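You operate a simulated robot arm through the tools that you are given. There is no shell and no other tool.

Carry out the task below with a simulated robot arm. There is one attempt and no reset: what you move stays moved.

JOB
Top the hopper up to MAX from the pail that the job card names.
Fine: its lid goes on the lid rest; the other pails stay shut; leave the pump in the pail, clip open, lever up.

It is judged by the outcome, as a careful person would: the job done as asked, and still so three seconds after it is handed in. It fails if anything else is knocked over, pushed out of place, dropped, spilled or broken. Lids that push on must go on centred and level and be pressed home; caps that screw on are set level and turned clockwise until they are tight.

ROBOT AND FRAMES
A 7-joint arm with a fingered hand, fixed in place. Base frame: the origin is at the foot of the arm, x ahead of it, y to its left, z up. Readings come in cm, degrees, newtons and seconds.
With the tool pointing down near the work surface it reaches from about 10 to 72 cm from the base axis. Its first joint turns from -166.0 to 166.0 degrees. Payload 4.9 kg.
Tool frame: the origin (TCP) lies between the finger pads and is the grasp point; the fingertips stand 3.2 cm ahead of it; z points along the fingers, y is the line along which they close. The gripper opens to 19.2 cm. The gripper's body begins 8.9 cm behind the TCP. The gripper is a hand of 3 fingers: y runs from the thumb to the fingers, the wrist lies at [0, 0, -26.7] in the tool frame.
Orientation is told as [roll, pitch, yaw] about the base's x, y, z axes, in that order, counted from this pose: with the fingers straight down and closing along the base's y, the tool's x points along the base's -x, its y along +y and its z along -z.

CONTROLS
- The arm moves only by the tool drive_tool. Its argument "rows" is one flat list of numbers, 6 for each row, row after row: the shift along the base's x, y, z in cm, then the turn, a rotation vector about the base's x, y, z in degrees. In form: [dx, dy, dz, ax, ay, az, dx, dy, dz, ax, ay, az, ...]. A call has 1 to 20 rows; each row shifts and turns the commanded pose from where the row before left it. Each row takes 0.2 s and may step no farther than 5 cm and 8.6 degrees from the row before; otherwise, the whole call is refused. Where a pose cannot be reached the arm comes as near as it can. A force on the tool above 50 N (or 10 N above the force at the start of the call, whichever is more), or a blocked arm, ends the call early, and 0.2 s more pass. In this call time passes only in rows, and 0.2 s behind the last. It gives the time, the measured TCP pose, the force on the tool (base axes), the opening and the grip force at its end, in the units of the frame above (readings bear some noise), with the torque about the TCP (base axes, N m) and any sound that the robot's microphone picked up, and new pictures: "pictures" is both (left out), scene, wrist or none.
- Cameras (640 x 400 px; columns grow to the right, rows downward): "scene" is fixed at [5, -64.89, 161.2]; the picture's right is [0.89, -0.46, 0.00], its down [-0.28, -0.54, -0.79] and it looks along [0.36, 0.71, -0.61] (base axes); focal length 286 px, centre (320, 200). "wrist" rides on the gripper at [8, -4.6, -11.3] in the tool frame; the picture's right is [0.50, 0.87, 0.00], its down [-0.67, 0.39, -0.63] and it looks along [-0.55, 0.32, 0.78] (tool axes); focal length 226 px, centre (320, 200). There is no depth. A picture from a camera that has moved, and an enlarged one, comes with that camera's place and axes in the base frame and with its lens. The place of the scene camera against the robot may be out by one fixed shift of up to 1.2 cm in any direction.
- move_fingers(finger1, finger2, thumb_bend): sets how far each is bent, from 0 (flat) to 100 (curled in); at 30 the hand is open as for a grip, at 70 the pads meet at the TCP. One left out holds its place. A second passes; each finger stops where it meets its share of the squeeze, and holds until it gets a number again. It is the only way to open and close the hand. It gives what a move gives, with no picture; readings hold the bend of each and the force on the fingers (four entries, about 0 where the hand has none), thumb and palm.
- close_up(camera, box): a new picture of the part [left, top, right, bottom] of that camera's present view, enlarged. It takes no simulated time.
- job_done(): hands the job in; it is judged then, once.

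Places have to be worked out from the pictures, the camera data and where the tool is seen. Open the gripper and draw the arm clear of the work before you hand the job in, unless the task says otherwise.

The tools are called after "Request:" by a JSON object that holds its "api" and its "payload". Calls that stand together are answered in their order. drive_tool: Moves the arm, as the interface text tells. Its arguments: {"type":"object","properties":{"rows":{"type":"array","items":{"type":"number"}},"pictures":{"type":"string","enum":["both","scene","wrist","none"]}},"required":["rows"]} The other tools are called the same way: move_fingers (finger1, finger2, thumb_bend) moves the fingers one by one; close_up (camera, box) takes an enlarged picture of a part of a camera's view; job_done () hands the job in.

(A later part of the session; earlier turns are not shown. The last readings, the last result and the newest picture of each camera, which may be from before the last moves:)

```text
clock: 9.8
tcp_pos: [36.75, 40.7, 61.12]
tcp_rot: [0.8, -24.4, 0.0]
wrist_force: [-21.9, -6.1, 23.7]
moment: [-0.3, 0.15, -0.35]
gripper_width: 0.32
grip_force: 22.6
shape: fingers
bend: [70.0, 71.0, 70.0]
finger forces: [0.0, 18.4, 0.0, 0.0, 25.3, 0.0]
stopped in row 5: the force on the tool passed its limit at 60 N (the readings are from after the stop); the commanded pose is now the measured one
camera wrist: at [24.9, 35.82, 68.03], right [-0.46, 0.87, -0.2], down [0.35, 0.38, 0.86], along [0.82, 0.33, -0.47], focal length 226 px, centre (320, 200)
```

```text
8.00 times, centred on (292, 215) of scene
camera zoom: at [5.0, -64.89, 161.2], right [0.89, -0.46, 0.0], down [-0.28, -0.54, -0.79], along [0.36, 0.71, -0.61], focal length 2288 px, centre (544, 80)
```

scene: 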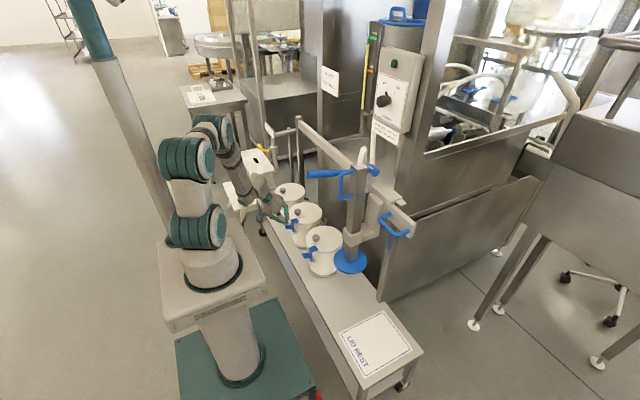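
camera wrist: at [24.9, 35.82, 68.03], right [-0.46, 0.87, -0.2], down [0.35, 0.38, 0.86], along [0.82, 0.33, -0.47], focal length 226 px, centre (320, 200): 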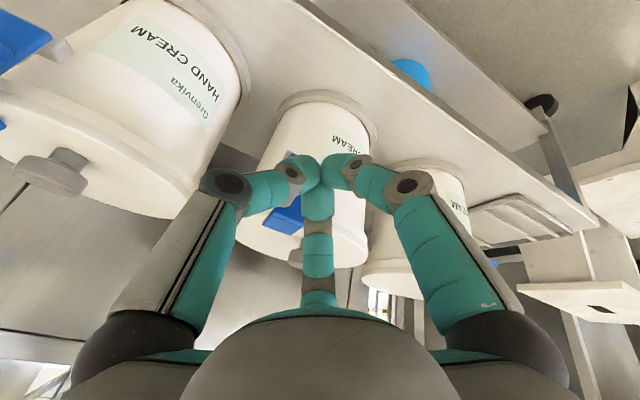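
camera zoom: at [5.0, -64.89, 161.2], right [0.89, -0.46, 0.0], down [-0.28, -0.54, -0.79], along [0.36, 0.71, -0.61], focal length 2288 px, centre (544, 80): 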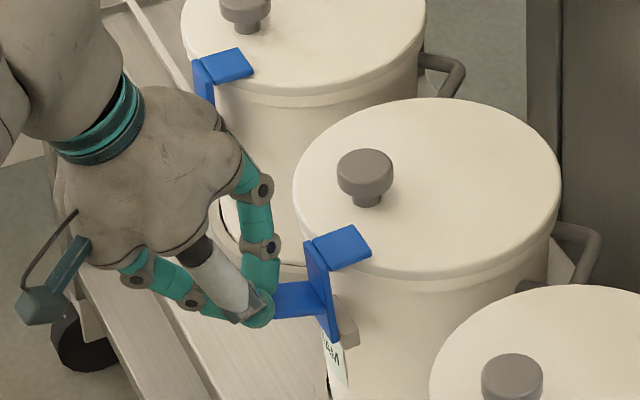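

The fist was right on the tab's outer corner, since the force came at a 45° slant. I'll reposition about 1 cm inward and push down more slowly.

Request:
{"api": "drive_tool", "payload": {"rows": [-0.2, 0, 1.2, 0, 0, 0, 1.2, -0.4, 0, 0, 0, 0, 0, 0, -0.6, 0, 0, 0, 0, 0, -0.3, 0, 0, 0, 0, 0, -0.3, 0, 0, 0, 0, 0, -0.2, 0, 0, 0, 0, 0, -0.2, 0, 0, 0, 0, 0, -0.2, 0, 0, 0, 0, 0, -0.2, 0, 0, 0, 0, 0, -0.2, 0, 0, 0], "pictures": "wrist"}}

Request:
{"api": "close_up", "payload": {"camera": "wrist", "box": [200, 60, 440, 210]}}

Request:
{"api": "close_up", "payload": {"camera": "scene", "box": [252, 190, 332, 240]}}

```text
clock: 11.7
tcp_pos: [37.79, 40.42, 60.72]
tcp_rot: [0.9, -24.6, 0.0]
wrist_force: [-20.0, -8.2, 26.5]
moment: [-0.22, 0.03, 0.07]
gripper_width: 0.7
grip_force: 27.3
shape: fingers
bend: [67.0, 70.0, 71.0]
finger forces: [12.2, 17.9, 0.0, 0.0, 23.9, 0.0]
stopped in row 9: the force on the tool passed its limit at 55 N (the readings are from after the stop); the commanded pose is now the measured one
camera wrist: at [26.01, 35.61, 67.55], right [-0.46, 0.87, -0.2], down [0.34, 0.38, 0.86], along [0.82, 0.33, -0.47], focal length 226 px, centre (320, 200)
```

wrist: 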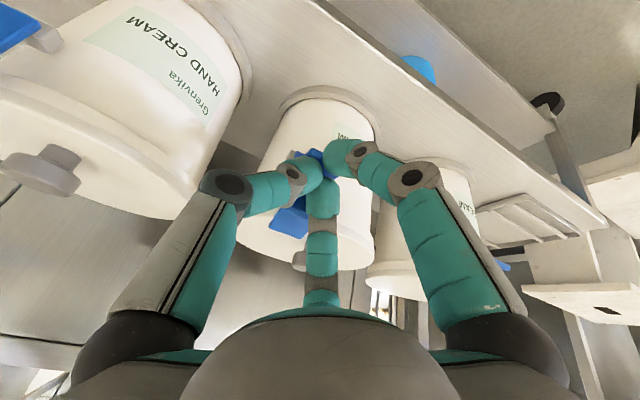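

```text
2.67 times, centred on (320, 135) of wrist
camera zoom: at [26.01, 35.61, 67.55], right [-0.46, 0.87, -0.2], down [0.34, 0.38, 0.86], along [0.82, 0.33, -0.47], focal length 603 px, centre (320, 373)
```

zoom: 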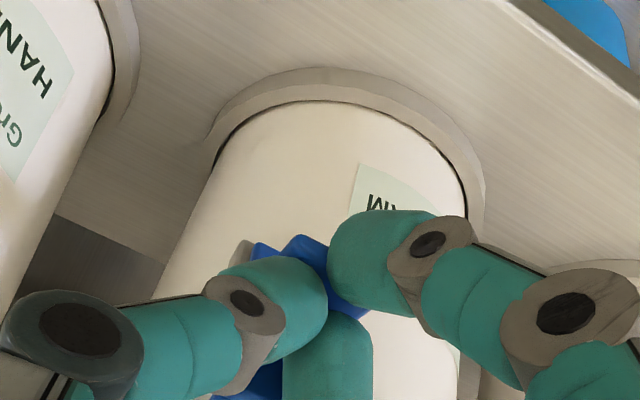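

```text
8.00 times, centred on (292, 215) of scene
camera zoom: at [5.0, -64.89, 161.2], right [0.89, -0.46, 0.0], down [-0.28, -0.54, -0.79], along [0.36, 0.71, -0.61], focal length 2288 px, centre (544, 80)
```

zoom: 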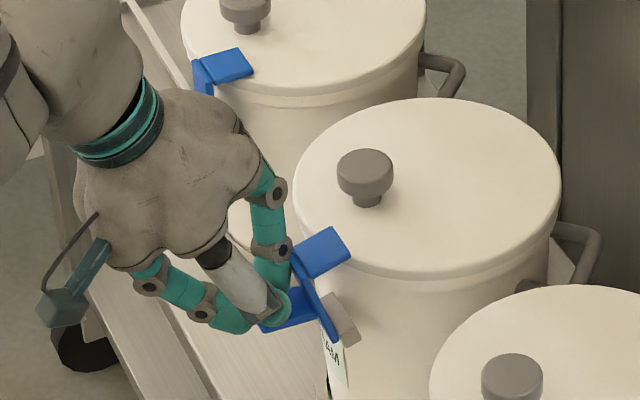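

The clip is now rotating outward. I'll continue along its arc with small steps down and slightly outward.

Request:
{"api": "drive_tool", "payload": {"rows": [-0.2, 0, -0.2, 0, 0, 0, -0.15, 0, -0.25, 0, 0, 0, -0.15, 0, -0.25, 0, 0, 0, -0.15, 0, -0.25, 0, 0, 0, -0.15, 0, -0.25, 0, 0, 0, -0.1, 0, -0.3, 0, 0, 0, -0.1, 0, -0.3, 0, 0, 0, -0.1, 0, -0.3, 0, 0, 0, -0.1, 0, -0.3, 0, 0, 0], "pictures": "none"}}

Request:
{"api": "close_up", "payload": {"camera": "wrist", "box": [200, 60, 440, 210]}}

Request:
{"api": "close_up", "payload": {"camera": "scene", "box": [252, 190, 332, 240]}}

```text
clock: 12.3
tcp_pos: [37.72, 40.47, 60.52]
tcp_rot: [0.9, -24.9, -0.1]
wrist_force: [-18.0, -12.6, 27.5]
moment: [-0.32, -0.32, 0.07]
gripper_width: 0.73
grip_force: 28.9
shape: fingers
bend: [67.0, 70.0, 69.0]
finger forces: [9.4, 23.9, 0.0, 0.0, 25.2, 0.0]
stopped in row 2: the force on the tool passed its limit at 54 N (the readings are from after the stop); the commanded pose is now the measured one
```

```text
2.67 times, centred on (320, 135) of wrist
camera zoom: at [25.8, 35.74, 67.36], right [-0.46, 0.87, -0.2], down [0.34, 0.38, 0.86], along [0.82, 0.33, -0.47], focal length 603 px, centre (320, 373)
```

zoom: 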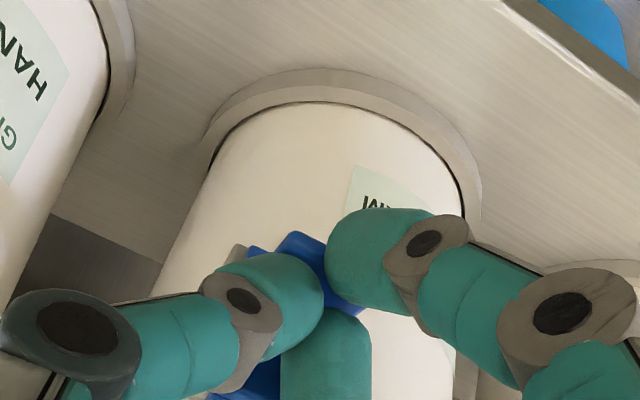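

```text
8.00 times, centred on (292, 215) of scene
camera zoom: at [5.0, -64.89, 161.2], right [0.89, -0.46, 0.0], down [-0.28, -0.54, -0.79], along [0.36, 0.71, -0.61], focal length 2288 px, centre (544, 80)
```

zoom: 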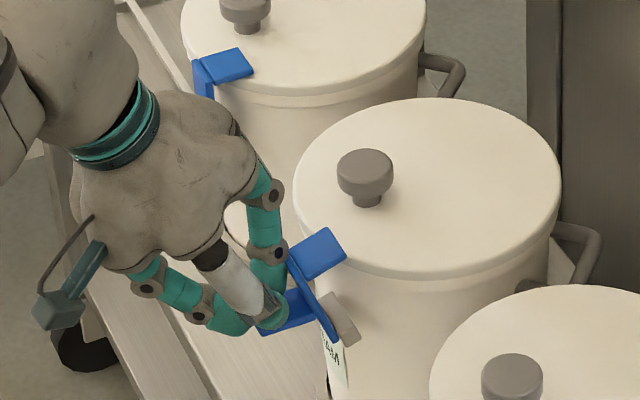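

It gained a little more before the force limit stopped it. I'll keep going with slower steps, which should lower the peak force.

Request:
{"api": "drive_tool", "payload": {"rows": [-0.05, 0, -0.1, 0, 0, 0, -0.05, 0, -0.1, 0, 0, 0, -0.05, 0, -0.1, 0, 0, 0, -0.05, 0, -0.1, 0, 0, 0, -0.05, 0, -0.1, 0, 0, 0, -0.05, 0, -0.1, 0, 0, 0, -0.05, 0, -0.1, 0, 0, 0, -0.05, 0, -0.1, 0, 0, 0, -0.05, 0, -0.1, 0, 0, 0, -0.05, 0, -0.1, 0, 0, 0, -0.05, 0, -0.1, 0, 0, 0, -0.05, 0, -0.1, 0, 0, 0, -0.05, 0, -0.1, 0, 0, 0, -0.05, 0, -0.1, 0, 0, 0], "pictures": "none"}}

Request:
{"api": "close_up", "payload": {"camera": "scene", "box": [252, 190, 332, 240]}}

```text
clock: 12.8
tcp_pos: [37.73, 40.57, 60.53]
tcp_rot: [1.0, -24.9, 0.0]
wrist_force: [-17.5, -12.5, 27.9]
moment: [-0.33, -0.32, 0.01]
gripper_width: 0.72
grip_force: 30.0
shape: fingers
bend: [67.0, 70.0, 69.0]
finger forces: [9.1, 25.0, 0.0, 0.1, 26.0, 0.1]
stopped in row 2: the force on the tool passed its limit at 55 N (the readings are from after the stop); the commanded pose is now the measured one
```

```text
8.00 times, centred on (292, 215) of scene
camera zoom: at [5.0, -64.89, 161.2], right [0.89, -0.46, 0.0], down [-0.28, -0.54, -0.79], along [0.36, 0.71, -0.61], focal length 2288 px, centre (544, 80)
```

zoom: 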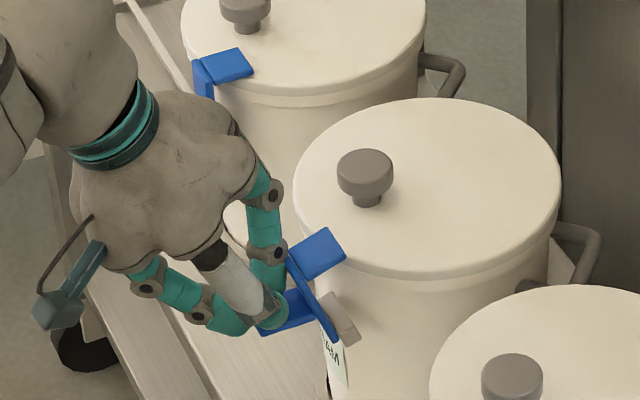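

The tilted fist is pushing the clip inward (Fx −17 N), which works against opening. I'll back off, set the tool vertical with a 30° yaw so a finger gap faces the pail, and look again.

Request:
{"api": "drive_tool", "payload": {"rows": [-0.5, 0, 1.5, 0, 0, 0, -0.5, 0, 1.5, 0, 8.3, 0, -0.5, 0, 1, 0, 8.3, 0, 0, 0, 0, 0, 8.3, 0, 0, 0, 0, 0, 0, 8, 0, 0, 0, 0, 0, 8, 0, 0, 0, 0, 0, 8, 0, 0, 0, 0, 0, 6], "pictures": "wrist"}}

Request:
{"api": "close_up", "payload": {"camera": "scene", "box": [252, 190, 332, 240]}}

Request:
{"api": "close_up", "payload": {"camera": "wrist", "box": [200, 60, 440, 210]}}

```text
clock: 14.6
tcp_pos: [36.04, 40.65, 64.46]
tcp_rot: [0.9, 0.2, 29.9]
wrist_force: [0.2, -1.0, 0.0]
moment: [-0.02, -0.04, 0.0]
gripper_width: 0.36
grip_force: 0.0
shape: fingers
bend: [69.0, 70.0, 70.0]
finger forces: [0.0, 0.1, 0.0, 0.0, 0.0, 0.0]
camera wrist: at [31.66, 32.5, 75.71], right [-0.87, 0.5, 0.02], down [0.39, 0.66, 0.64], along [0.31, 0.56, -0.77], focal length 226 px, centre (320, 200)
```

wrist: 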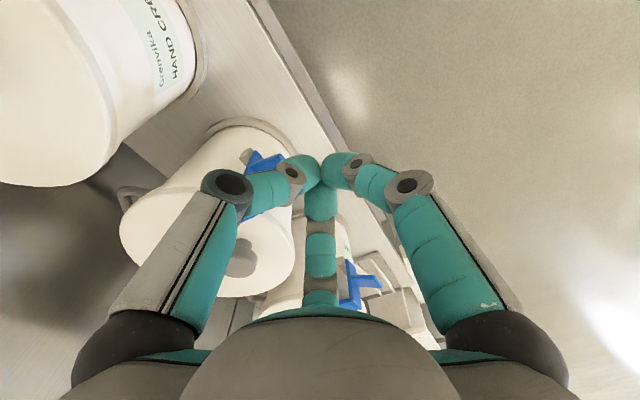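

```text
8.00 times, centred on (292, 215) of scene
camera zoom: at [5.0, -64.89, 161.2], right [0.89, -0.46, 0.0], down [-0.28, -0.54, -0.79], along [0.36, 0.71, -0.61], focal length 2288 px, centre (544, 80)
```

zoom: 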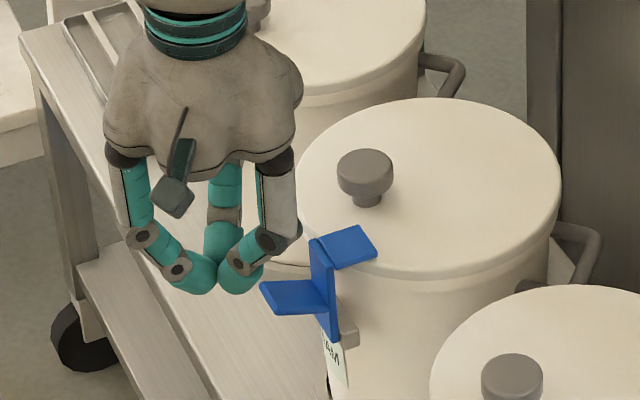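

```text
2.67 times, centred on (320, 135) of wrist
camera zoom: at [31.66, 32.5, 75.71], right [-0.87, 0.5, 0.02], down [0.39, 0.66, 0.64], along [0.31, 0.56, -0.77], focal length 603 px, centre (320, 373)
```

zoom: 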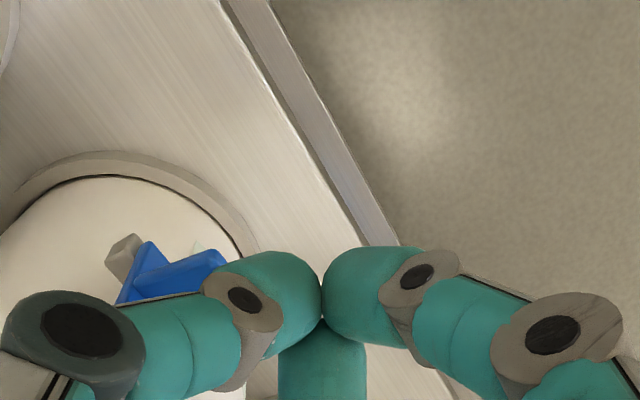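

The clip sprang back, so it must go past its dead centre in one go. I'll set the vertical fist over the tab's outer half and push along the arc.

Request:
{"api": "drive_tool", "payload": {"rows": [1.4, -0.1, 0, -0.9, 0, 0, 1.4, -0.1, -1, 0, 0, 0, 0, 0, -1, 0, 0, 0, 0, 0, -0.6, 0, 0, 0, -0.1, 0, -0.4, 0, 0, 0, -0.2, 0, -0.4, 0, 0, 0, -0.2, 0, -0.4, 0, 0, 0, -0.2, 0, -0.4, 0, 0, 0, -0.15, 0, -0.4, 0, 0, 0, -0.1, 0, -0.4, 0, 0, 0, -0.1, 0, -0.4, 0, 0, 0, 0, 0, -0.4, 0, 0, 0, 0, 0, -0.4, 0, 0, 0], "pictures": "wrist"}}

Request:
{"api": "close_up", "payload": {"camera": "scene", "box": [252, 190, 332, 240]}}

```text
clock: 16.7
tcp_pos: [37.56, 40.24, 59.66]
tcp_rot: [0.1, 1.1, 29.7]
wrist_force: [-14.8, -4.9, 16.8]
moment: [-0.02, -0.1, -0.19]
gripper_width: 0.25
grip_force: 18.5
shape: fingers
bend: [69.0, 71.0, 71.0]
finger forces: [0.0, 14.2, 0.0, 0.0, 22.2, 0.0]
stopped in row 10: the force on the tool passed its limit at 53 N (the readings are from after the stop); the commanded pose is now the measured one
camera wrist: at [33.27, 32.29, 71.08], right [-0.86, 0.5, 0.01], down [0.4, 0.68, 0.62], along [0.3, 0.54, -0.79], focal length 226 px, centre (320, 200)
```

wrist: 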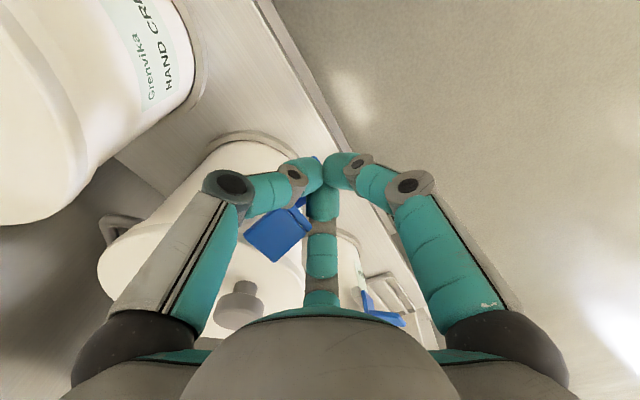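

```text
8.00 times, centred on (292, 215) of scene
camera zoom: at [5.0, -64.89, 161.2], right [0.89, -0.46, 0.0], down [-0.28, -0.54, -0.79], along [0.36, 0.71, -0.61], focal length 2288 px, centre (544, 80)
```

zoom: 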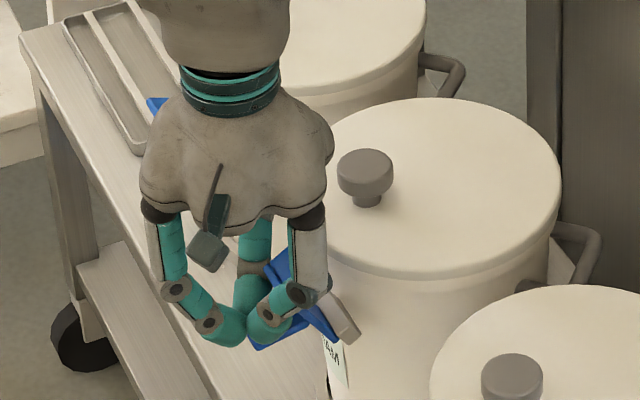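

The clip has turned about 40° and the reaction is normal to the tab, so this contact is good. Continuing down.

Request:
{"api": "drive_tool", "payload": {"rows": [0, 0, -0.3, 0, 0, 0, 0, 0, -0.3, 0, 0, 0, 0, 0, -0.3, 0, 0, 0, 0, 0, -0.3, 0, 0, 0, 0, 0, -0.3, 0, 0, 0, 0.1, 0, -0.3, 0, 0, 0, 0.1, 0, -0.3, 0, 0, 0, 0.1, 0, -0.3, 0, 0, 0, 0.1, 0, -0.3, 0, 0, 0, 0.1, 0, -0.3, 0, 0, 0], "pictures": "none"}}

Request:
{"api": "close_up", "payload": {"camera": "scene", "box": [252, 190, 332, 240]}}

Request:
{"api": "close_up", "payload": {"camera": "wrist", "box": [200, 110, 440, 260]}}

```text
clock: 18.2
tcp_pos: [37.38, 39.9, 57.54]
tcp_rot: [-0.2, 1.8, 29.9]
wrist_force: [-16.6, 2.5, 4.9]
moment: [0.07, 0.14, 0.07]
gripper_width: 0.19
grip_force: 12.3
shape: fingers
bend: [68.0, 69.0, 72.0]
finger forces: [0.0, 8.1, 0.1, 0.2, 17.4, 0.0]
stopped in row 7: the force on the tool passed its limit at 51 N (the readings are from after the stop); the commanded pose is now the measured one
```

```text
8.00 times, centred on (292, 215) of scene
camera zoom: at [5.0, -64.89, 161.2], right [0.89, -0.46, 0.0], down [-0.28, -0.54, -0.79], along [0.36, 0.71, -0.61], focal length 2288 px, centre (544, 80)
```

zoom: 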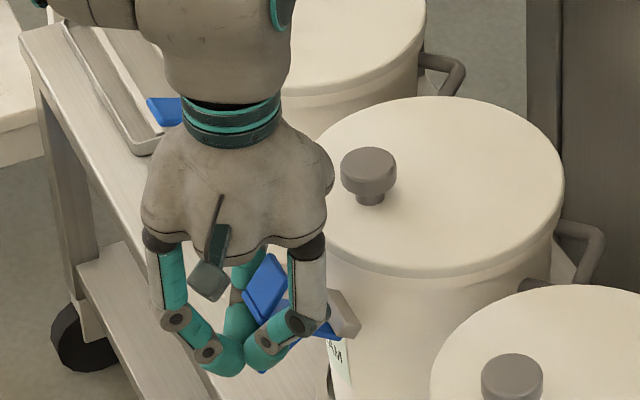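

```text
2.67 times, centred on (320, 185) of wrist
camera zoom: at [33.04, 32.02, 69.04], right [-0.86, 0.5, 0.01], down [0.41, 0.68, 0.61], along [0.3, 0.53, -0.79], focal length 603 px, centre (320, 240)
```

zoom: 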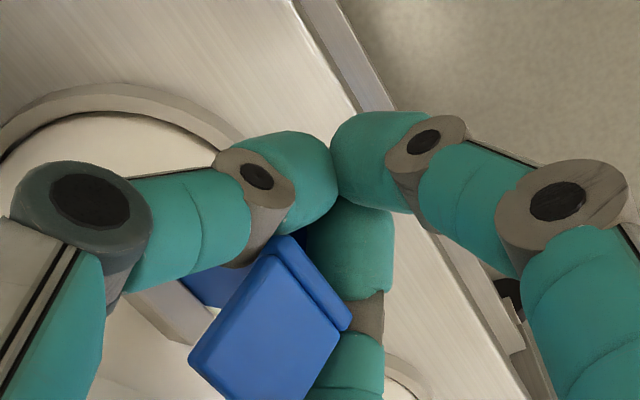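

The clip is about 65° open. I'll withdraw the fist outward and up, and check whether it stays.

Request:
{"api": "drive_tool", "payload": {"rows": [-1, 0, 0, 0, 0, 0, -2, 0, 0.5, 0, 0, 0, -2, 0, 2, 0, 0, 0, 0, 0, 4, 0, 0, 0, 0, 0, 4, 0, 0, 0], "pictures": "wrist"}}

Request:
{"api": "close_up", "payload": {"camera": "scene", "box": [252, 190, 332, 240]}}

Request:
{"api": "close_up", "payload": {"camera": "wrist", "box": [140, 110, 380, 260]}}

```text
clock: 19.4
tcp_pos: [32.61, 40.14, 68.09]
tcp_rot: [-0.2, 1.6, 29.7]
wrist_force: [-0.6, 0.0, 0.5]
moment: [0.01, -0.05, -0.02]
gripper_width: 0.31
grip_force: 0.0
shape: fingers
bend: [69.0, 69.0, 70.0]
finger forces: [0.0, 0.0, 0.0, 0.1, 0.1, 0.0]
camera wrist: at [28.24, 32.36, 79.58], right [-0.86, 0.5, 0.01], down [0.4, 0.68, 0.61], along [0.3, 0.53, -0.79], focal length 226 px, centre (320, 200)
```

wrist: 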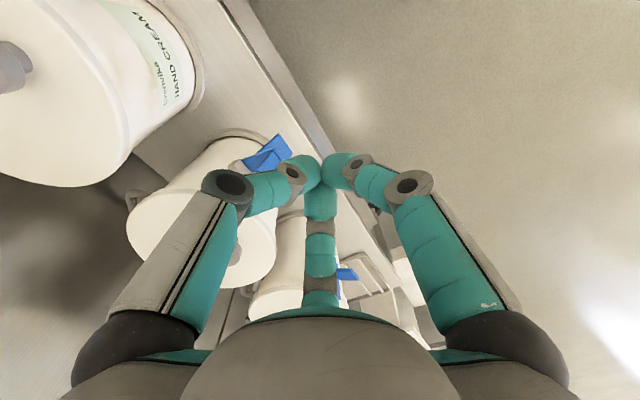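

```text
8.00 times, centred on (292, 215) of scene
camera zoom: at [5.0, -64.89, 161.2], right [0.89, -0.46, 0.0], down [-0.28, -0.54, -0.79], along [0.36, 0.71, -0.61], focal length 2288 px, centre (544, 80)
```

zoom: 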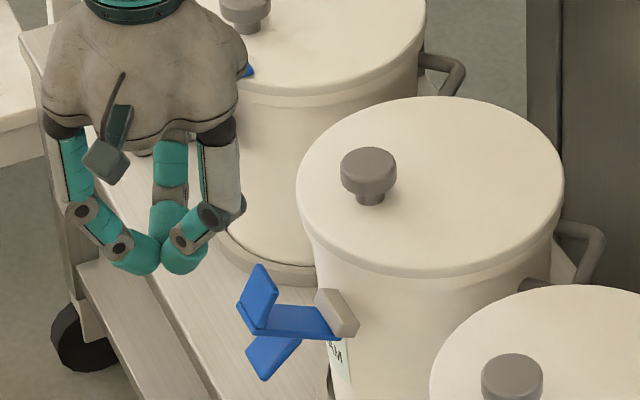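

```text
2.67 times, centred on (260, 185) of wrist
camera zoom: at [28.24, 32.36, 79.58], right [-0.86, 0.5, 0.01], down [0.4, 0.68, 0.61], along [0.3, 0.53, -0.79], focal length 603 px, centre (480, 240)
```

zoom: 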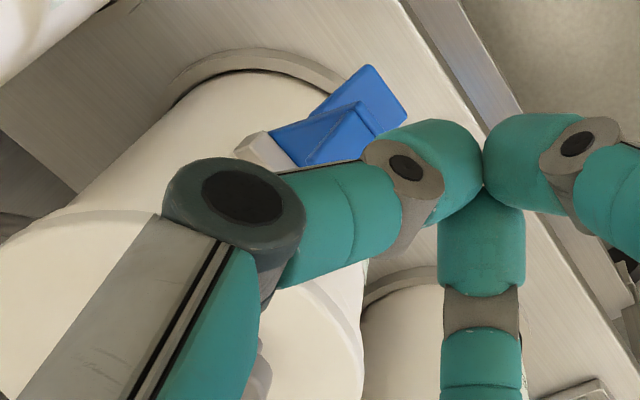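

The clip is open and staying put. Now I'll go above the lid knob with the hand vertical at yaw 0, the fingers half open, and locate the knob precisely.

Request:
{"api": "drive_tool", "payload": {"rows": [1, 1, 4, 0, 0, -8, 3, 1, 4, 0, 0, -8, 4, 1, 0, 0, -1.6, -8, 4, 1, 0, 0, 0, -5.7, 3.6, 1, 0, 0, 0, 0], "pictures": "none"}}

Request:
{"api": "move_fingers", "payload": {"finger1": 48, "finger2": 48, "thumb_bend": 48}}

Request:
{"api": "close_up", "payload": {"camera": "wrist", "box": [0, 0, 640, 400]}}

Request:
{"api": "close_up", "payload": {"camera": "scene", "box": [240, 140, 352, 210]}}

```text
refused: row 2 steps farther than a row can; nothing moved
```

```text
clock: 20.4
tcp_pos: [32.6, 40.26, 68.11]
tcp_rot: [-0.1, 1.5, 29.7]
wrist_force: [-0.2, 0.1, 0.3]
moment: [0.0, 0.04, -0.01]
gripper_width: 9.22
grip_force: 0.0
shape: fingers
bend: [48.0, 48.0, 48.0]
finger forces: [0.0, 0.0, 0.0, 0.0, 0.0, 0.0]
```

```text
1.00 times, centred on (320, 200) of wrist (not enlarged: the box is as wide or as high as the picture)
camera zoom: at [28.28, 32.41, 79.58], right [-0.86, 0.5, 0.01], down [0.4, 0.68, 0.61], along [0.3, 0.53, -0.79], focal length 226 px, centre (320, 200)
```

zoom: 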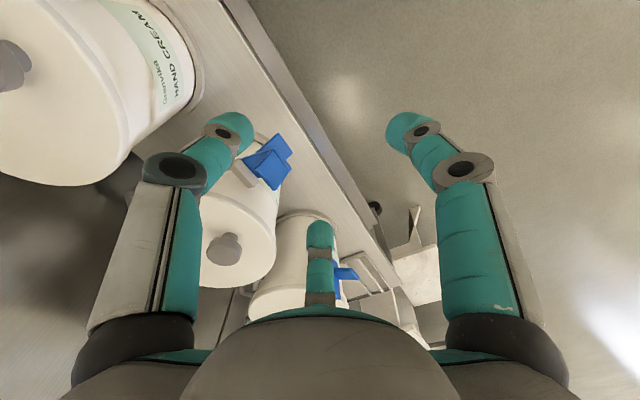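

```text
5.71 times, centred on (296, 175) of scene
camera zoom: at [5.0, -64.89, 161.2], right [0.89, -0.46, 0.0], down [-0.28, -0.54, -0.79], along [0.36, 0.71, -0.61], focal length 1634 px, centre (457, 343)
```

zoom: 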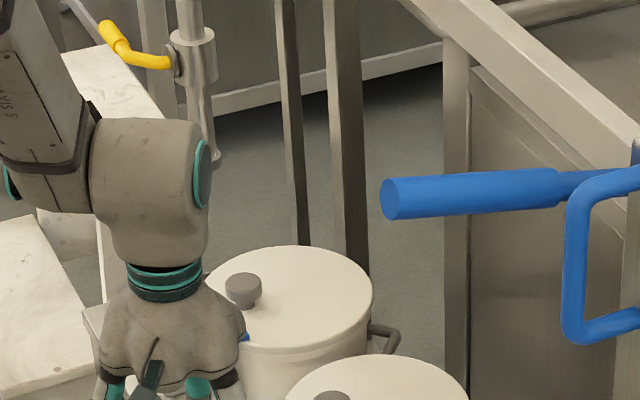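

That row exceeded the step limit, so nothing moved. Retrying with smaller steps.

Request:
{"api": "drive_tool", "payload": {"rows": [0, 0.5, 4, 0, 0, -7, 1, 0.5, 4, 0, 0, -7, 3.5, 1, 0, 0, -1.6, -7, 3.5, 1, 0, 0, 0, -6, 3.8, 1, 0, 0, 0, -2.7, 3.8, 1, 0, 0, 0, 0]}}

```text
clock: 21.8
tcp_pos: [48.17, 44.99, 76.08]
tcp_rot: [-0.5, 0.0, 0.0]
wrist_force: [-0.8, -0.3, 0.5]
moment: [-0.04, 0.0, 0.01]
gripper_width: 9.24
grip_force: 0.0
shape: fingers
bend: [48.0, 48.0, 48.0]
finger forces: [0.1, 0.0, 0.0, 0.0, 0.0, 0.0]
camera wrist: at [40.26, 40.54, 87.48], right [-0.5, 0.87, -0.01], down [0.67, 0.39, 0.63], along [0.55, 0.31, -0.78], focal length 226 px, centre (320, 200)
```

scene: 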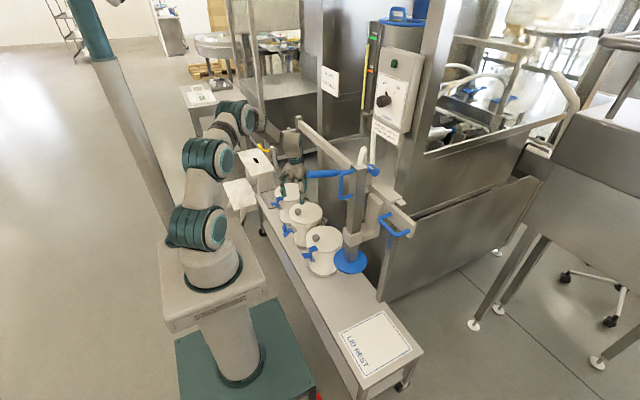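
wrist: 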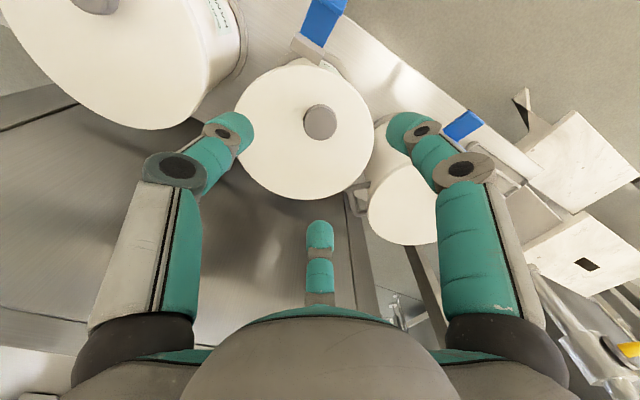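

The knob is at about (47.9, 44.75), and the lid centre at (52.4, 44.9) with a radius of about 9.2. I'll descend over the knob.

Request:
{"api": "drive_tool", "payload": {"rows": [-0.25, -0.25, -3, 0.5, 0, 0, 0, 0, -3, 0, 0, 0, 0, 0, -2.5, 0, 0, 0, 0, 0, -1.5, 0, 0, 0], "pictures": "wrist"}}

Request:
{"api": "close_up", "payload": {"camera": "scene", "box": [252, 180, 332, 230]}}

```text
clock: 22.8
tcp_pos: [47.74, 44.67, 66.02]
tcp_rot: [0.1, 0.0, 0.1]
wrist_force: [0.2, -0.2, 0.1]
moment: [-0.01, 0.02, 0.0]
gripper_width: 9.25
grip_force: 0.0
shape: fingers
bend: [48.0, 48.0, 48.0]
finger forces: [0.0, 0.0, 0.1, 0.0, 0.0, 0.0]
camera wrist: at [39.84, 40.02, 77.34], right [-0.5, 0.87, 0.0], down [0.67, 0.39, 0.63], along [0.55, 0.32, -0.77], focal length 226 px, centre (320, 200)
```

wrist: 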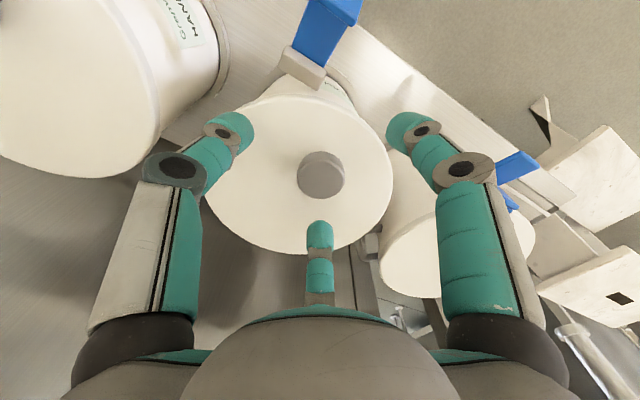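

```text
8.00 times, centred on (292, 205) of scene
camera zoom: at [5.0, -64.89, 161.2], right [0.89, -0.46, 0.0], down [-0.28, -0.54, -0.79], along [0.36, 0.71, -0.61], focal length 2288 px, centre (544, 160)
```

zoom: 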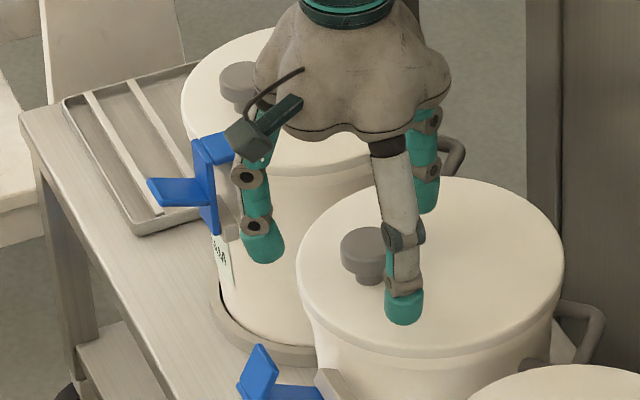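

Fingers surround the knob with about 3 cm clearance. I'll descend slowly to find the knob height and fingertip contact.

Request:
{"api": "drive_tool", "payload": {"rows": [0.4, 0.2, -0.5, 0, 0, 0, 0, 0, -0.5, 0, 0, 0, 0, 0, -0.4, 0, 0, 0, 0, 0, -0.4, 0, 0, 0], "pictures": "wrist"}}

Request:
{"api": "close_up", "payload": {"camera": "scene", "box": [268, 190, 332, 230]}}

```text
clock: 23.8
tcp_pos: [48.32, 44.97, 64.29]
tcp_rot: [0.0, 0.0, 0.0]
wrist_force: [0.3, 0.1, 0.3]
moment: [-0.01, -0.03, 0.01]
gripper_width: 9.24
grip_force: 0.1
shape: fingers
bend: [48.0, 48.0, 48.0]
finger forces: [0.0, 0.1, 0.1, 0.1, 0.0, 0.1]
camera wrist: at [40.44, 40.23, 75.6], right [-0.5, 0.87, 0.0], down [0.67, 0.39, 0.63], along [0.55, 0.32, -0.77], focal length 226 px, centre (320, 200)
```

wrist: 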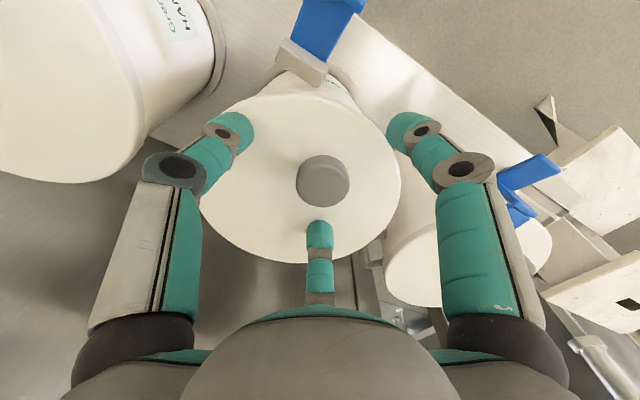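

```text
10.00 times, centred on (300, 210) of scene
camera zoom: at [5.0, -64.89, 161.2], right [0.89, -0.46, 0.0], down [-0.28, -0.54, -0.79], along [0.36, 0.71, -0.61], focal length 2859 px, centre (520, 100)
```

zoom: 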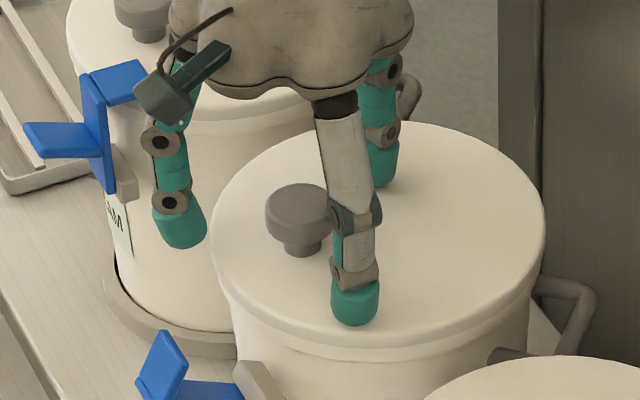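

The knob refines to (48.3, 44.9) with its top at z≈62.1, so the hand is centred. I'll lower 0.8 cm and close on the knob.

Request:
{"api": "drive_tool", "payload": {"rows": [0, 0, -0.4, 0, 0, 0, 0, 0, -0.4, 0, 0, 0], "pictures": "none"}}

Request:
{"api": "move_fingers", "payload": {"finger1": 57, "finger2": 57, "thumb_bend": 57}}

Request:
{"api": "close_up", "payload": {"camera": "wrist", "box": [200, 90, 440, 240]}}

Request:
{"api": "close_up", "payload": {"camera": "scene", "box": [268, 190, 332, 230]}}

```text
clock: 24.4
tcp_pos: [48.68, 45.41, 64.27]
tcp_rot: [0.4, -0.4, 0.2]
wrist_force: [-3.5, -1.2, 10.6]
moment: [-0.83, 0.18, -0.25]
gripper_width: 9.62
grip_force: 4.6
shape: fingers
bend: [48.0, 48.0, 47.0]
finger forces: [0.0, 0.0, 0.0, 0.0, 10.2, 0.1]
stopped in row 2: the force on the tool passed its limit at 56 N (the readings are from after the stop); the commanded pose is now the measured one
```

```text
clock: 25.4
tcp_pos: [48.78, 45.59, 64.38]
tcp_rot: [0.5, -0.6, 0.1]
wrist_force: [5.7, -8.8, 26.7]
moment: [-2.04, -0.18, 0.37]
gripper_width: 7.12
grip_force: 12.9
shape: fingers
bend: [56.0, 56.0, 52.0]
finger forces: [0.0, 0.1, 0.1, 0.1, 26.6, 0.1]
```

```text
2.67 times, centred on (320, 165) of wrist
camera zoom: at [40.83, 40.72, 75.48], right [-0.5, 0.87, 0.0], down [0.66, 0.38, 0.64], along [0.55, 0.32, -0.77], focal length 603 px, centre (320, 293)
```

zoom: 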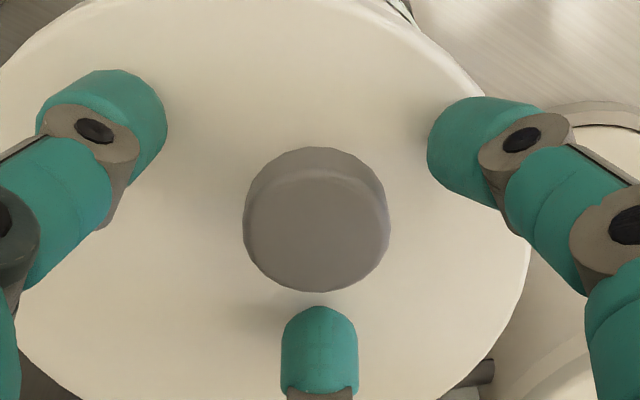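

```text
10.00 times, centred on (300, 210) of scene
camera zoom: at [5.0, -64.89, 161.2], right [0.89, -0.46, 0.0], down [-0.28, -0.54, -0.79], along [0.36, 0.71, -0.61], focal length 2859 px, centre (520, 100)
```

zoom: 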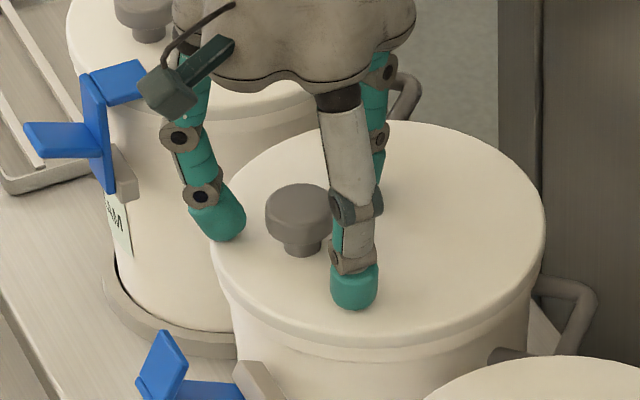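

The thumb tip is touching the lid. I'll raise about 0.9 cm, re-centre on the knob and then close.

Request:
{"api": "drive_tool", "payload": {"rows": [-0.2, -0.3, 0.5, -0.4, 0.5, 0, -0.2, -0.3, 0.4, 0, 0, 0], "pictures": "none"}}

Request:
{"api": "move_fingers", "payload": {"finger1": 60, "finger2": 60, "thumb_bend": 60}}

Request:
{"api": "close_up", "payload": {"camera": "wrist", "box": [200, 90, 440, 240]}}

Request:
{"api": "close_up", "payload": {"camera": "scene", "box": [268, 190, 332, 230]}}

```text
clock: 26.0
tcp_pos: [48.32, 44.88, 64.92]
tcp_rot: [0.1, 0.1, 0.0]
wrist_force: [0.1, 0.5, 1.1]
moment: [-0.01, 0.02, -0.01]
gripper_width: 5.94
grip_force: 0.1
shape: fingers
bend: [56.0, 56.0, 56.0]
finger forces: [0.0, 0.1, 0.1, 0.0, 0.0, 0.0]
```

```text
clock: 27.0
tcp_pos: [48.36, 44.9, 65.11]
tcp_rot: [0.1, 0.1, 0.1]
wrist_force: [0.5, -0.4, 0.7]
moment: [0.0, 0.02, -0.04]
gripper_width: 4.26
grip_force: 0.0
shape: fingers
bend: [60.0, 60.0, 60.0]
finger forces: [0.0, 0.0, 0.1, 0.0, 0.1, 0.0]
```

```text
2.67 times, centred on (320, 165) of wrist
camera zoom: at [40.47, 40.2, 76.35], right [-0.5, 0.87, 0.0], down [0.67, 0.39, 0.63], along [0.55, 0.32, -0.78], focal length 603 px, centre (320, 293)
```

zoom: 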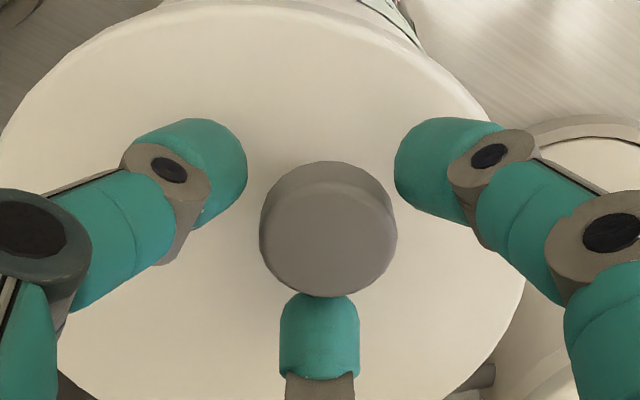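

```text
10.00 times, centred on (300, 210) of scene
camera zoom: at [5.0, -64.89, 161.2], right [0.89, -0.46, 0.0], down [-0.28, -0.54, -0.79], along [0.36, 0.71, -0.61], focal length 2859 px, centre (520, 100)
```

zoom: 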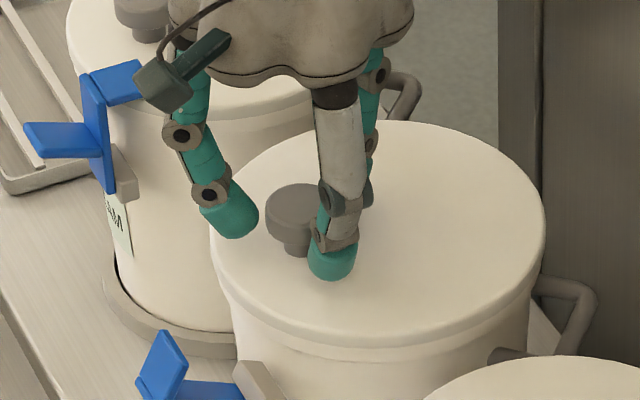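

The hand is well centred around the knob with the tips below its cap. Closing now.

Request:
{"api": "move_fingers", "payload": {"finger1": 70, "finger2": 70, "thumb_bend": 70}}

Request:
{"api": "close_up", "payload": {"camera": "wrist", "box": [200, 90, 440, 240]}}

Request:
{"api": "close_up", "payload": {"camera": "scene", "box": [268, 190, 332, 230]}}

```text
clock: 28.0
tcp_pos: [48.29, 44.86, 64.94]
tcp_rot: [0.0, 0.1, 0.1]
wrist_force: [0.3, -3.7, 0.8]
moment: [-0.08, -0.02, 0.01]
gripper_width: 2.93
grip_force: 14.7
shape: fingers
bend: [63.0, 63.0, 65.0]
finger forces: [8.9, 8.7, 0.0, 0.0, 12.0, 0.1]
```

```text
2.67 times, centred on (320, 165) of wrist
camera zoom: at [40.47, 40.18, 76.34], right [-0.5, 0.87, 0.0], down [0.67, 0.39, 0.63], along [0.55, 0.32, -0.78], focal length 603 px, centre (320, 293)
```

zoom: 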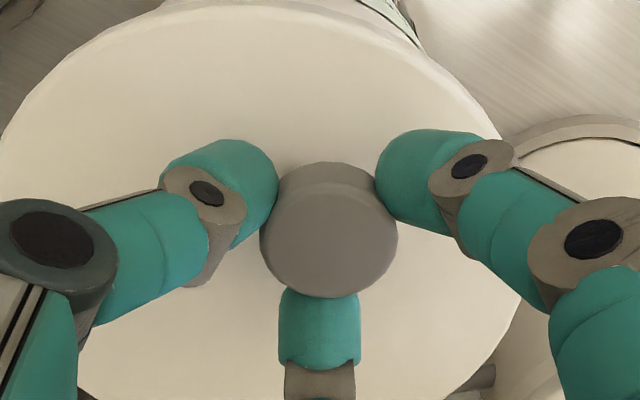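

```text
10.00 times, centred on (300, 210) of scene
camera zoom: at [5.0, -64.89, 161.2], right [0.89, -0.46, 0.0], down [-0.28, -0.54, -0.79], along [0.36, 0.71, -0.61], focal length 2859 px, centre (520, 100)
```

zoom: 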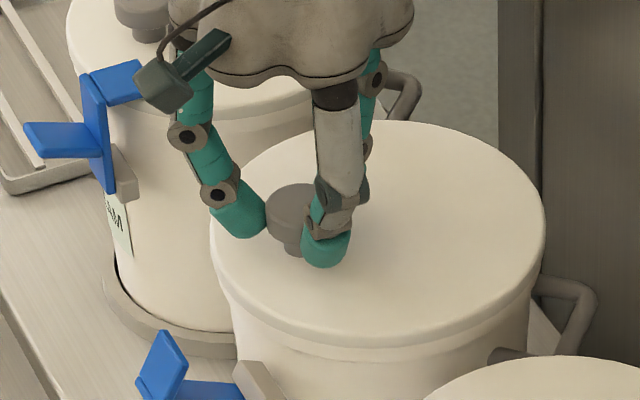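

All three digits hold the knob. Lifting slowly and watching the force.

Request:
{"api": "drive_tool", "payload": {"rows": [0, 0, 0.3, 0, 0, 0, 0, 0, 0.4, 0, 0, 0, 0, 0, 0.5, 0, 0, 0, 0, 0, 0.8, 0, 0, 0, 0, 0, 1, 0, 0, 0], "pictures": "wrist"}}

Request:
{"api": "close_up", "payload": {"camera": "scene", "box": [252, 185, 332, 235]}}

```text
clock: 29.2
tcp_pos: [48.43, 45.02, 67.96]
tcp_rot: [0.0, 0.1, 0.1]
wrist_force: [-0.1, -0.3, -0.6]
moment: [-0.01, 0.05, 0.0]
gripper_width: 2.9
grip_force: 14.4
shape: fingers
bend: [63.0, 63.0, 65.0]
finger forces: [9.4, 8.7, 0.0, 0.0, 10.2, 0.1]
heard: snap
camera wrist: at [40.53, 40.27, 79.35], right [-0.5, 0.87, 0.0], down [0.67, 0.39, 0.63], along [0.55, 0.32, -0.78], focal length 226 px, centre (320, 200)
```

wrist: 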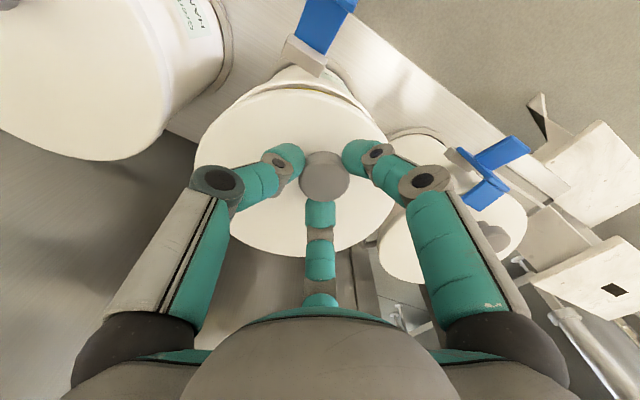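

```text
8.00 times, centred on (292, 210) of scene
camera zoom: at [5.0, -64.89, 161.2], right [0.89, -0.46, 0.0], down [-0.28, -0.54, -0.79], along [0.36, 0.71, -0.61], focal length 2288 px, centre (544, 120)
```

zoom: 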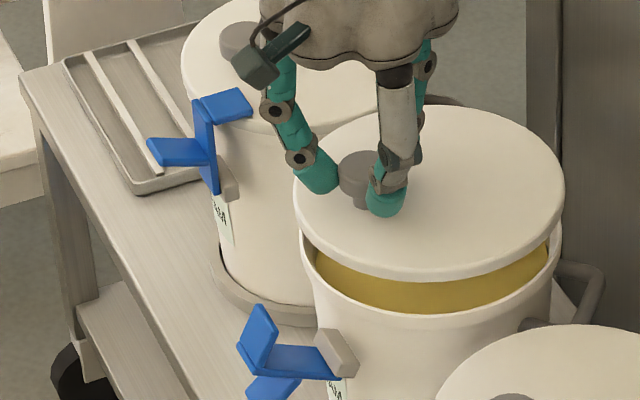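

The lid snapped off cleanly and hangs level; the cream is visible. I'll raise it a little more and retract toward the robot before carrying it to the lid rest.

Request:
{"api": "drive_tool", "payload": {"rows": [0, 0, 2, 0, 0, 0, 0, 0, 2.5, 0, 0, 0, -3, -1, 0, 0, 0, 0, -4, -2, 0, 0, 0, 0, -4, -2, 0, 0, 0, 0, -4, -2, 0, 0, 0, 0, -4, -2, 0, 0, 0, 0, -4, -2, 0, 0, 0, 0, -1.5, -2, 0, 0, 0, 0]}}

```text
clock: 31.2
tcp_pos: [23.77, 32.05, 72.6]
tcp_rot: [0.1, 0.1, 0.0]
wrist_force: [0.0, 0.1, -0.3]
moment: [-0.03, 0.03, -0.02]
gripper_width: 2.88
grip_force: 13.8
shape: fingers
bend: [63.0, 63.0, 65.0]
finger forces: [9.3, 8.8, 0.1, 0.0, 10.1, 0.0]
camera wrist: at [15.93, 27.34, 83.9], right [-0.5, 0.87, 0.0], down [0.67, 0.39, 0.63], along [0.55, 0.32, -0.78], focal length 226 px, centre (320, 200)
```

scene: 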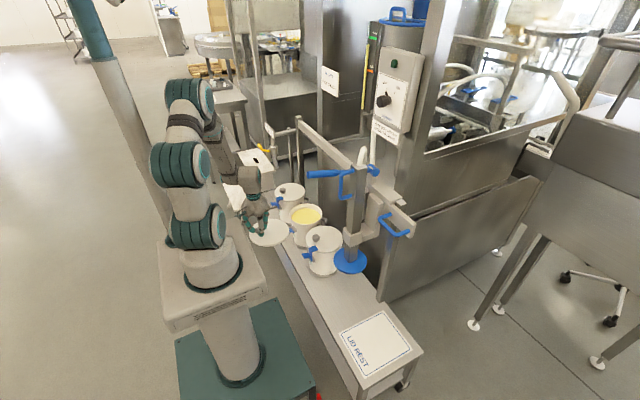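
wrist: 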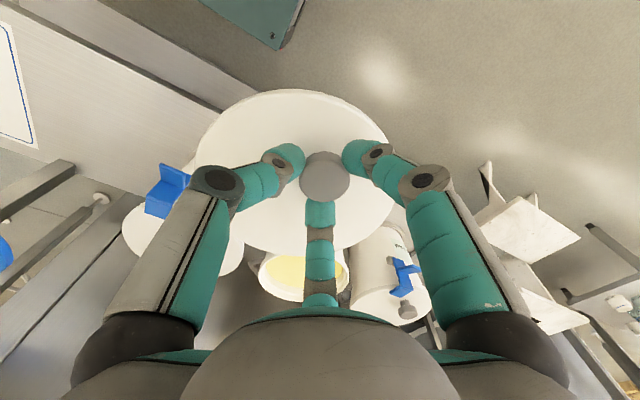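

The lid is held level. Carrying it along the robot side (x≈24) toward the lid rest.

Request:
{"api": "drive_tool", "payload": {"rows": [0, -4.5, 0, 0, 0, 0, 0, -4.5, 0, 0, 0, 0, 0, -4.5, 0, 0, 0, 0, 0, -4.5, 0, 0, 0, 0, 0, -4.5, 0, 0, 0, 0, 0, -4.5, 0, 0, 0, 0]}}

```text
clock: 31.7
tcp_pos: [24.09, 28.2, 72.96]
tcp_rot: [1.6, -0.4, -1.5]
wrist_force: [0.3, 2.7, -0.8]
moment: [-0.3, 0.08, -0.2]
gripper_width: 2.92
grip_force: 14.3
shape: fingers
bend: [63.0, 63.0, 65.0]
finger forces: [9.4, 9.0, 0.0, 0.0, 10.2, 0.1]
stopped in row 2: the force on the tool passed its limit at 110 N (the readings are from after the stop); the commanded pose is now the measured one
camera wrist: at [15.97, 23.43, 84.02], right [-0.48, 0.88, 0.02], down [0.68, 0.35, 0.65], along [0.56, 0.32, -0.76], focal length 226 px, centre (320, 200)
```

scene: 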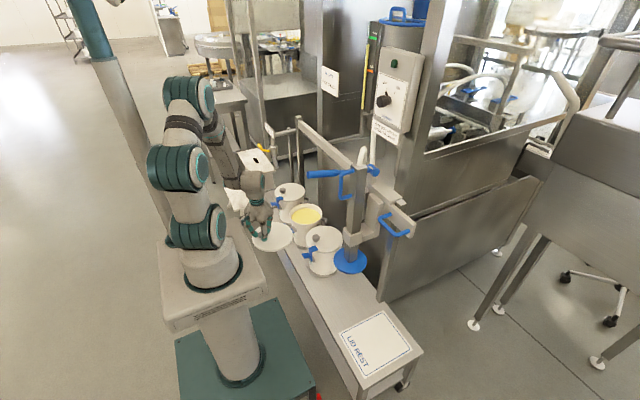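
wrist: 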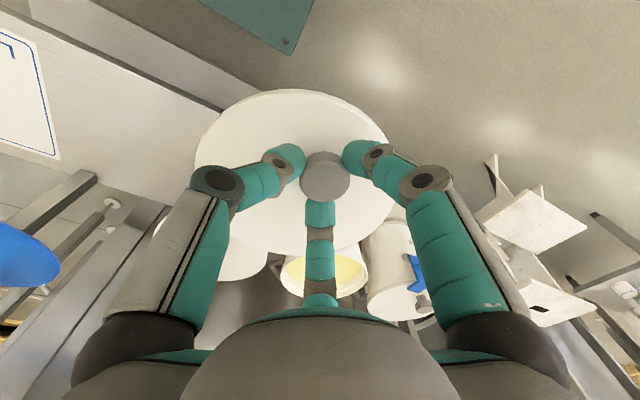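

Something blocked the arm while it was moving sideways, but the grip on the lid is unchanged. I'll look at the arm and lid surroundings before going on.

Request:
{"api": "close_up", "payload": {"camera": "scene", "box": [140, 60, 300, 260]}}

Request:
{"api": "close_up", "payload": {"camera": "scene", "box": [200, 140, 312, 270]}}

Request:
{"api": "close_up", "payload": {"camera": "scene", "box": [140, 220, 320, 400]}}

```text
2.00 times, centred on (220, 160) of scene
camera zoom: at [5.0, -64.89, 161.2], right [0.89, -0.46, 0.0], down [-0.28, -0.54, -0.79], along [0.36, 0.71, -0.61], focal length 572 px, centre (520, 280)
```

zoom: 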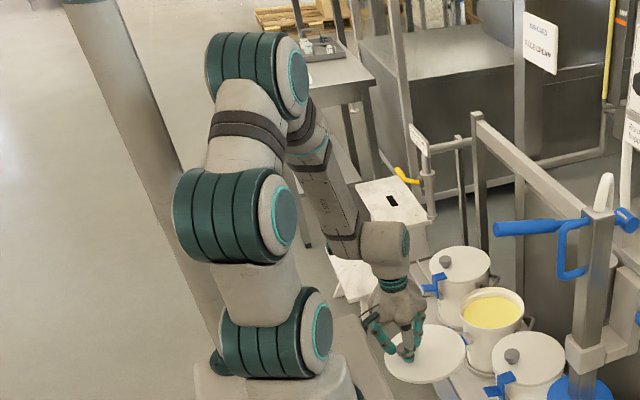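

```text
3.08 times, centred on (256, 205) of scene
camera zoom: at [5.0, -64.89, 161.2], right [0.89, -0.46, 0.0], down [-0.28, -0.54, -0.79], along [0.36, 0.71, -0.61], focal length 880 px, centre (517, 185)
```

zoom: 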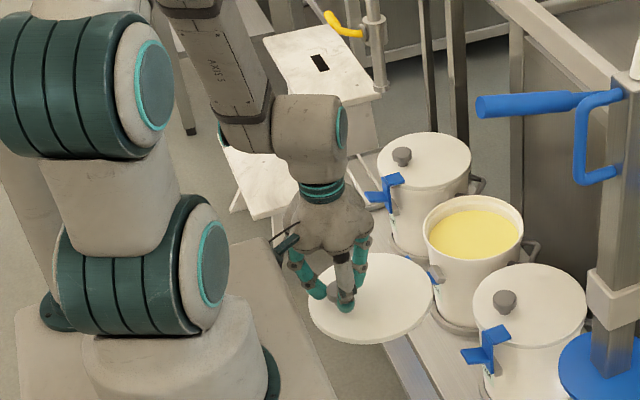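

```text
2.22 times, centred on (230, 310) of scene
camera zoom: at [5.0, -64.89, 161.2], right [0.89, -0.46, 0.0], down [-0.28, -0.54, -0.79], along [0.36, 0.71, -0.61], focal length 635 px, centre (520, -44)
```

zoom: 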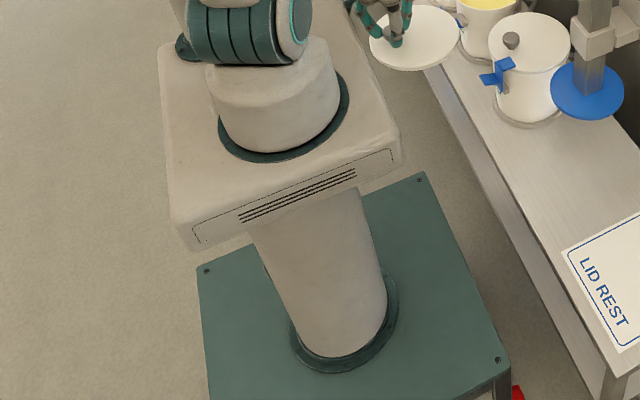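

The hand's camera pod (x≈16, z≈84) most likely hit the robot's base slab, whose edge is near x≈16. I'll level the hand, shift out to x≈28.5 and go a little lower, so the pod clears the slab and the wrist passes under the pump lever.

Request:
{"api": "drive_tool", "payload": {"rows": [2, 0, -1, -0.8, 0.2, 0.8, 2.4, 0, -2, -0.8, 0.2, 0.7, 0, 0, -1, 0, 0, 0, 0, -1, -1, 0, 0, 0, 0, -2, 0, 0, 0, 0, 0, -2, 0, 0, 0, 0, 0, -2, 0, 0, 0, 0]}}

```text
clock: 33.3
tcp_pos: [28.56, 21.52, 67.92]
tcp_rot: [0.1, 0.0, 0.1]
wrist_force: [-0.4, 0.3, -1.6]
moment: [0.0, 0.04, -0.02]
gripper_width: 2.9
grip_force: 14.4
shape: fingers
bend: [63.0, 63.0, 65.0]
finger forces: [9.3, 8.9, 0.1, 0.0, 10.2, 0.1]
camera wrist: at [20.66, 16.73, 79.18], right [-0.5, 0.87, 0.0], down [0.67, 0.39, 0.63], along [0.55, 0.32, -0.78], focal length 226 px, centre (320, 200)
```

scene: 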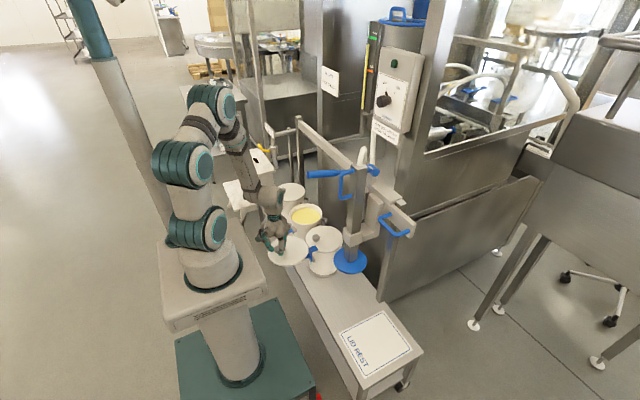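
wrist: 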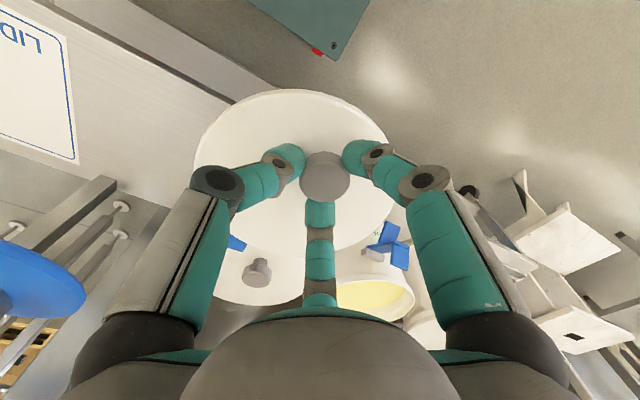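

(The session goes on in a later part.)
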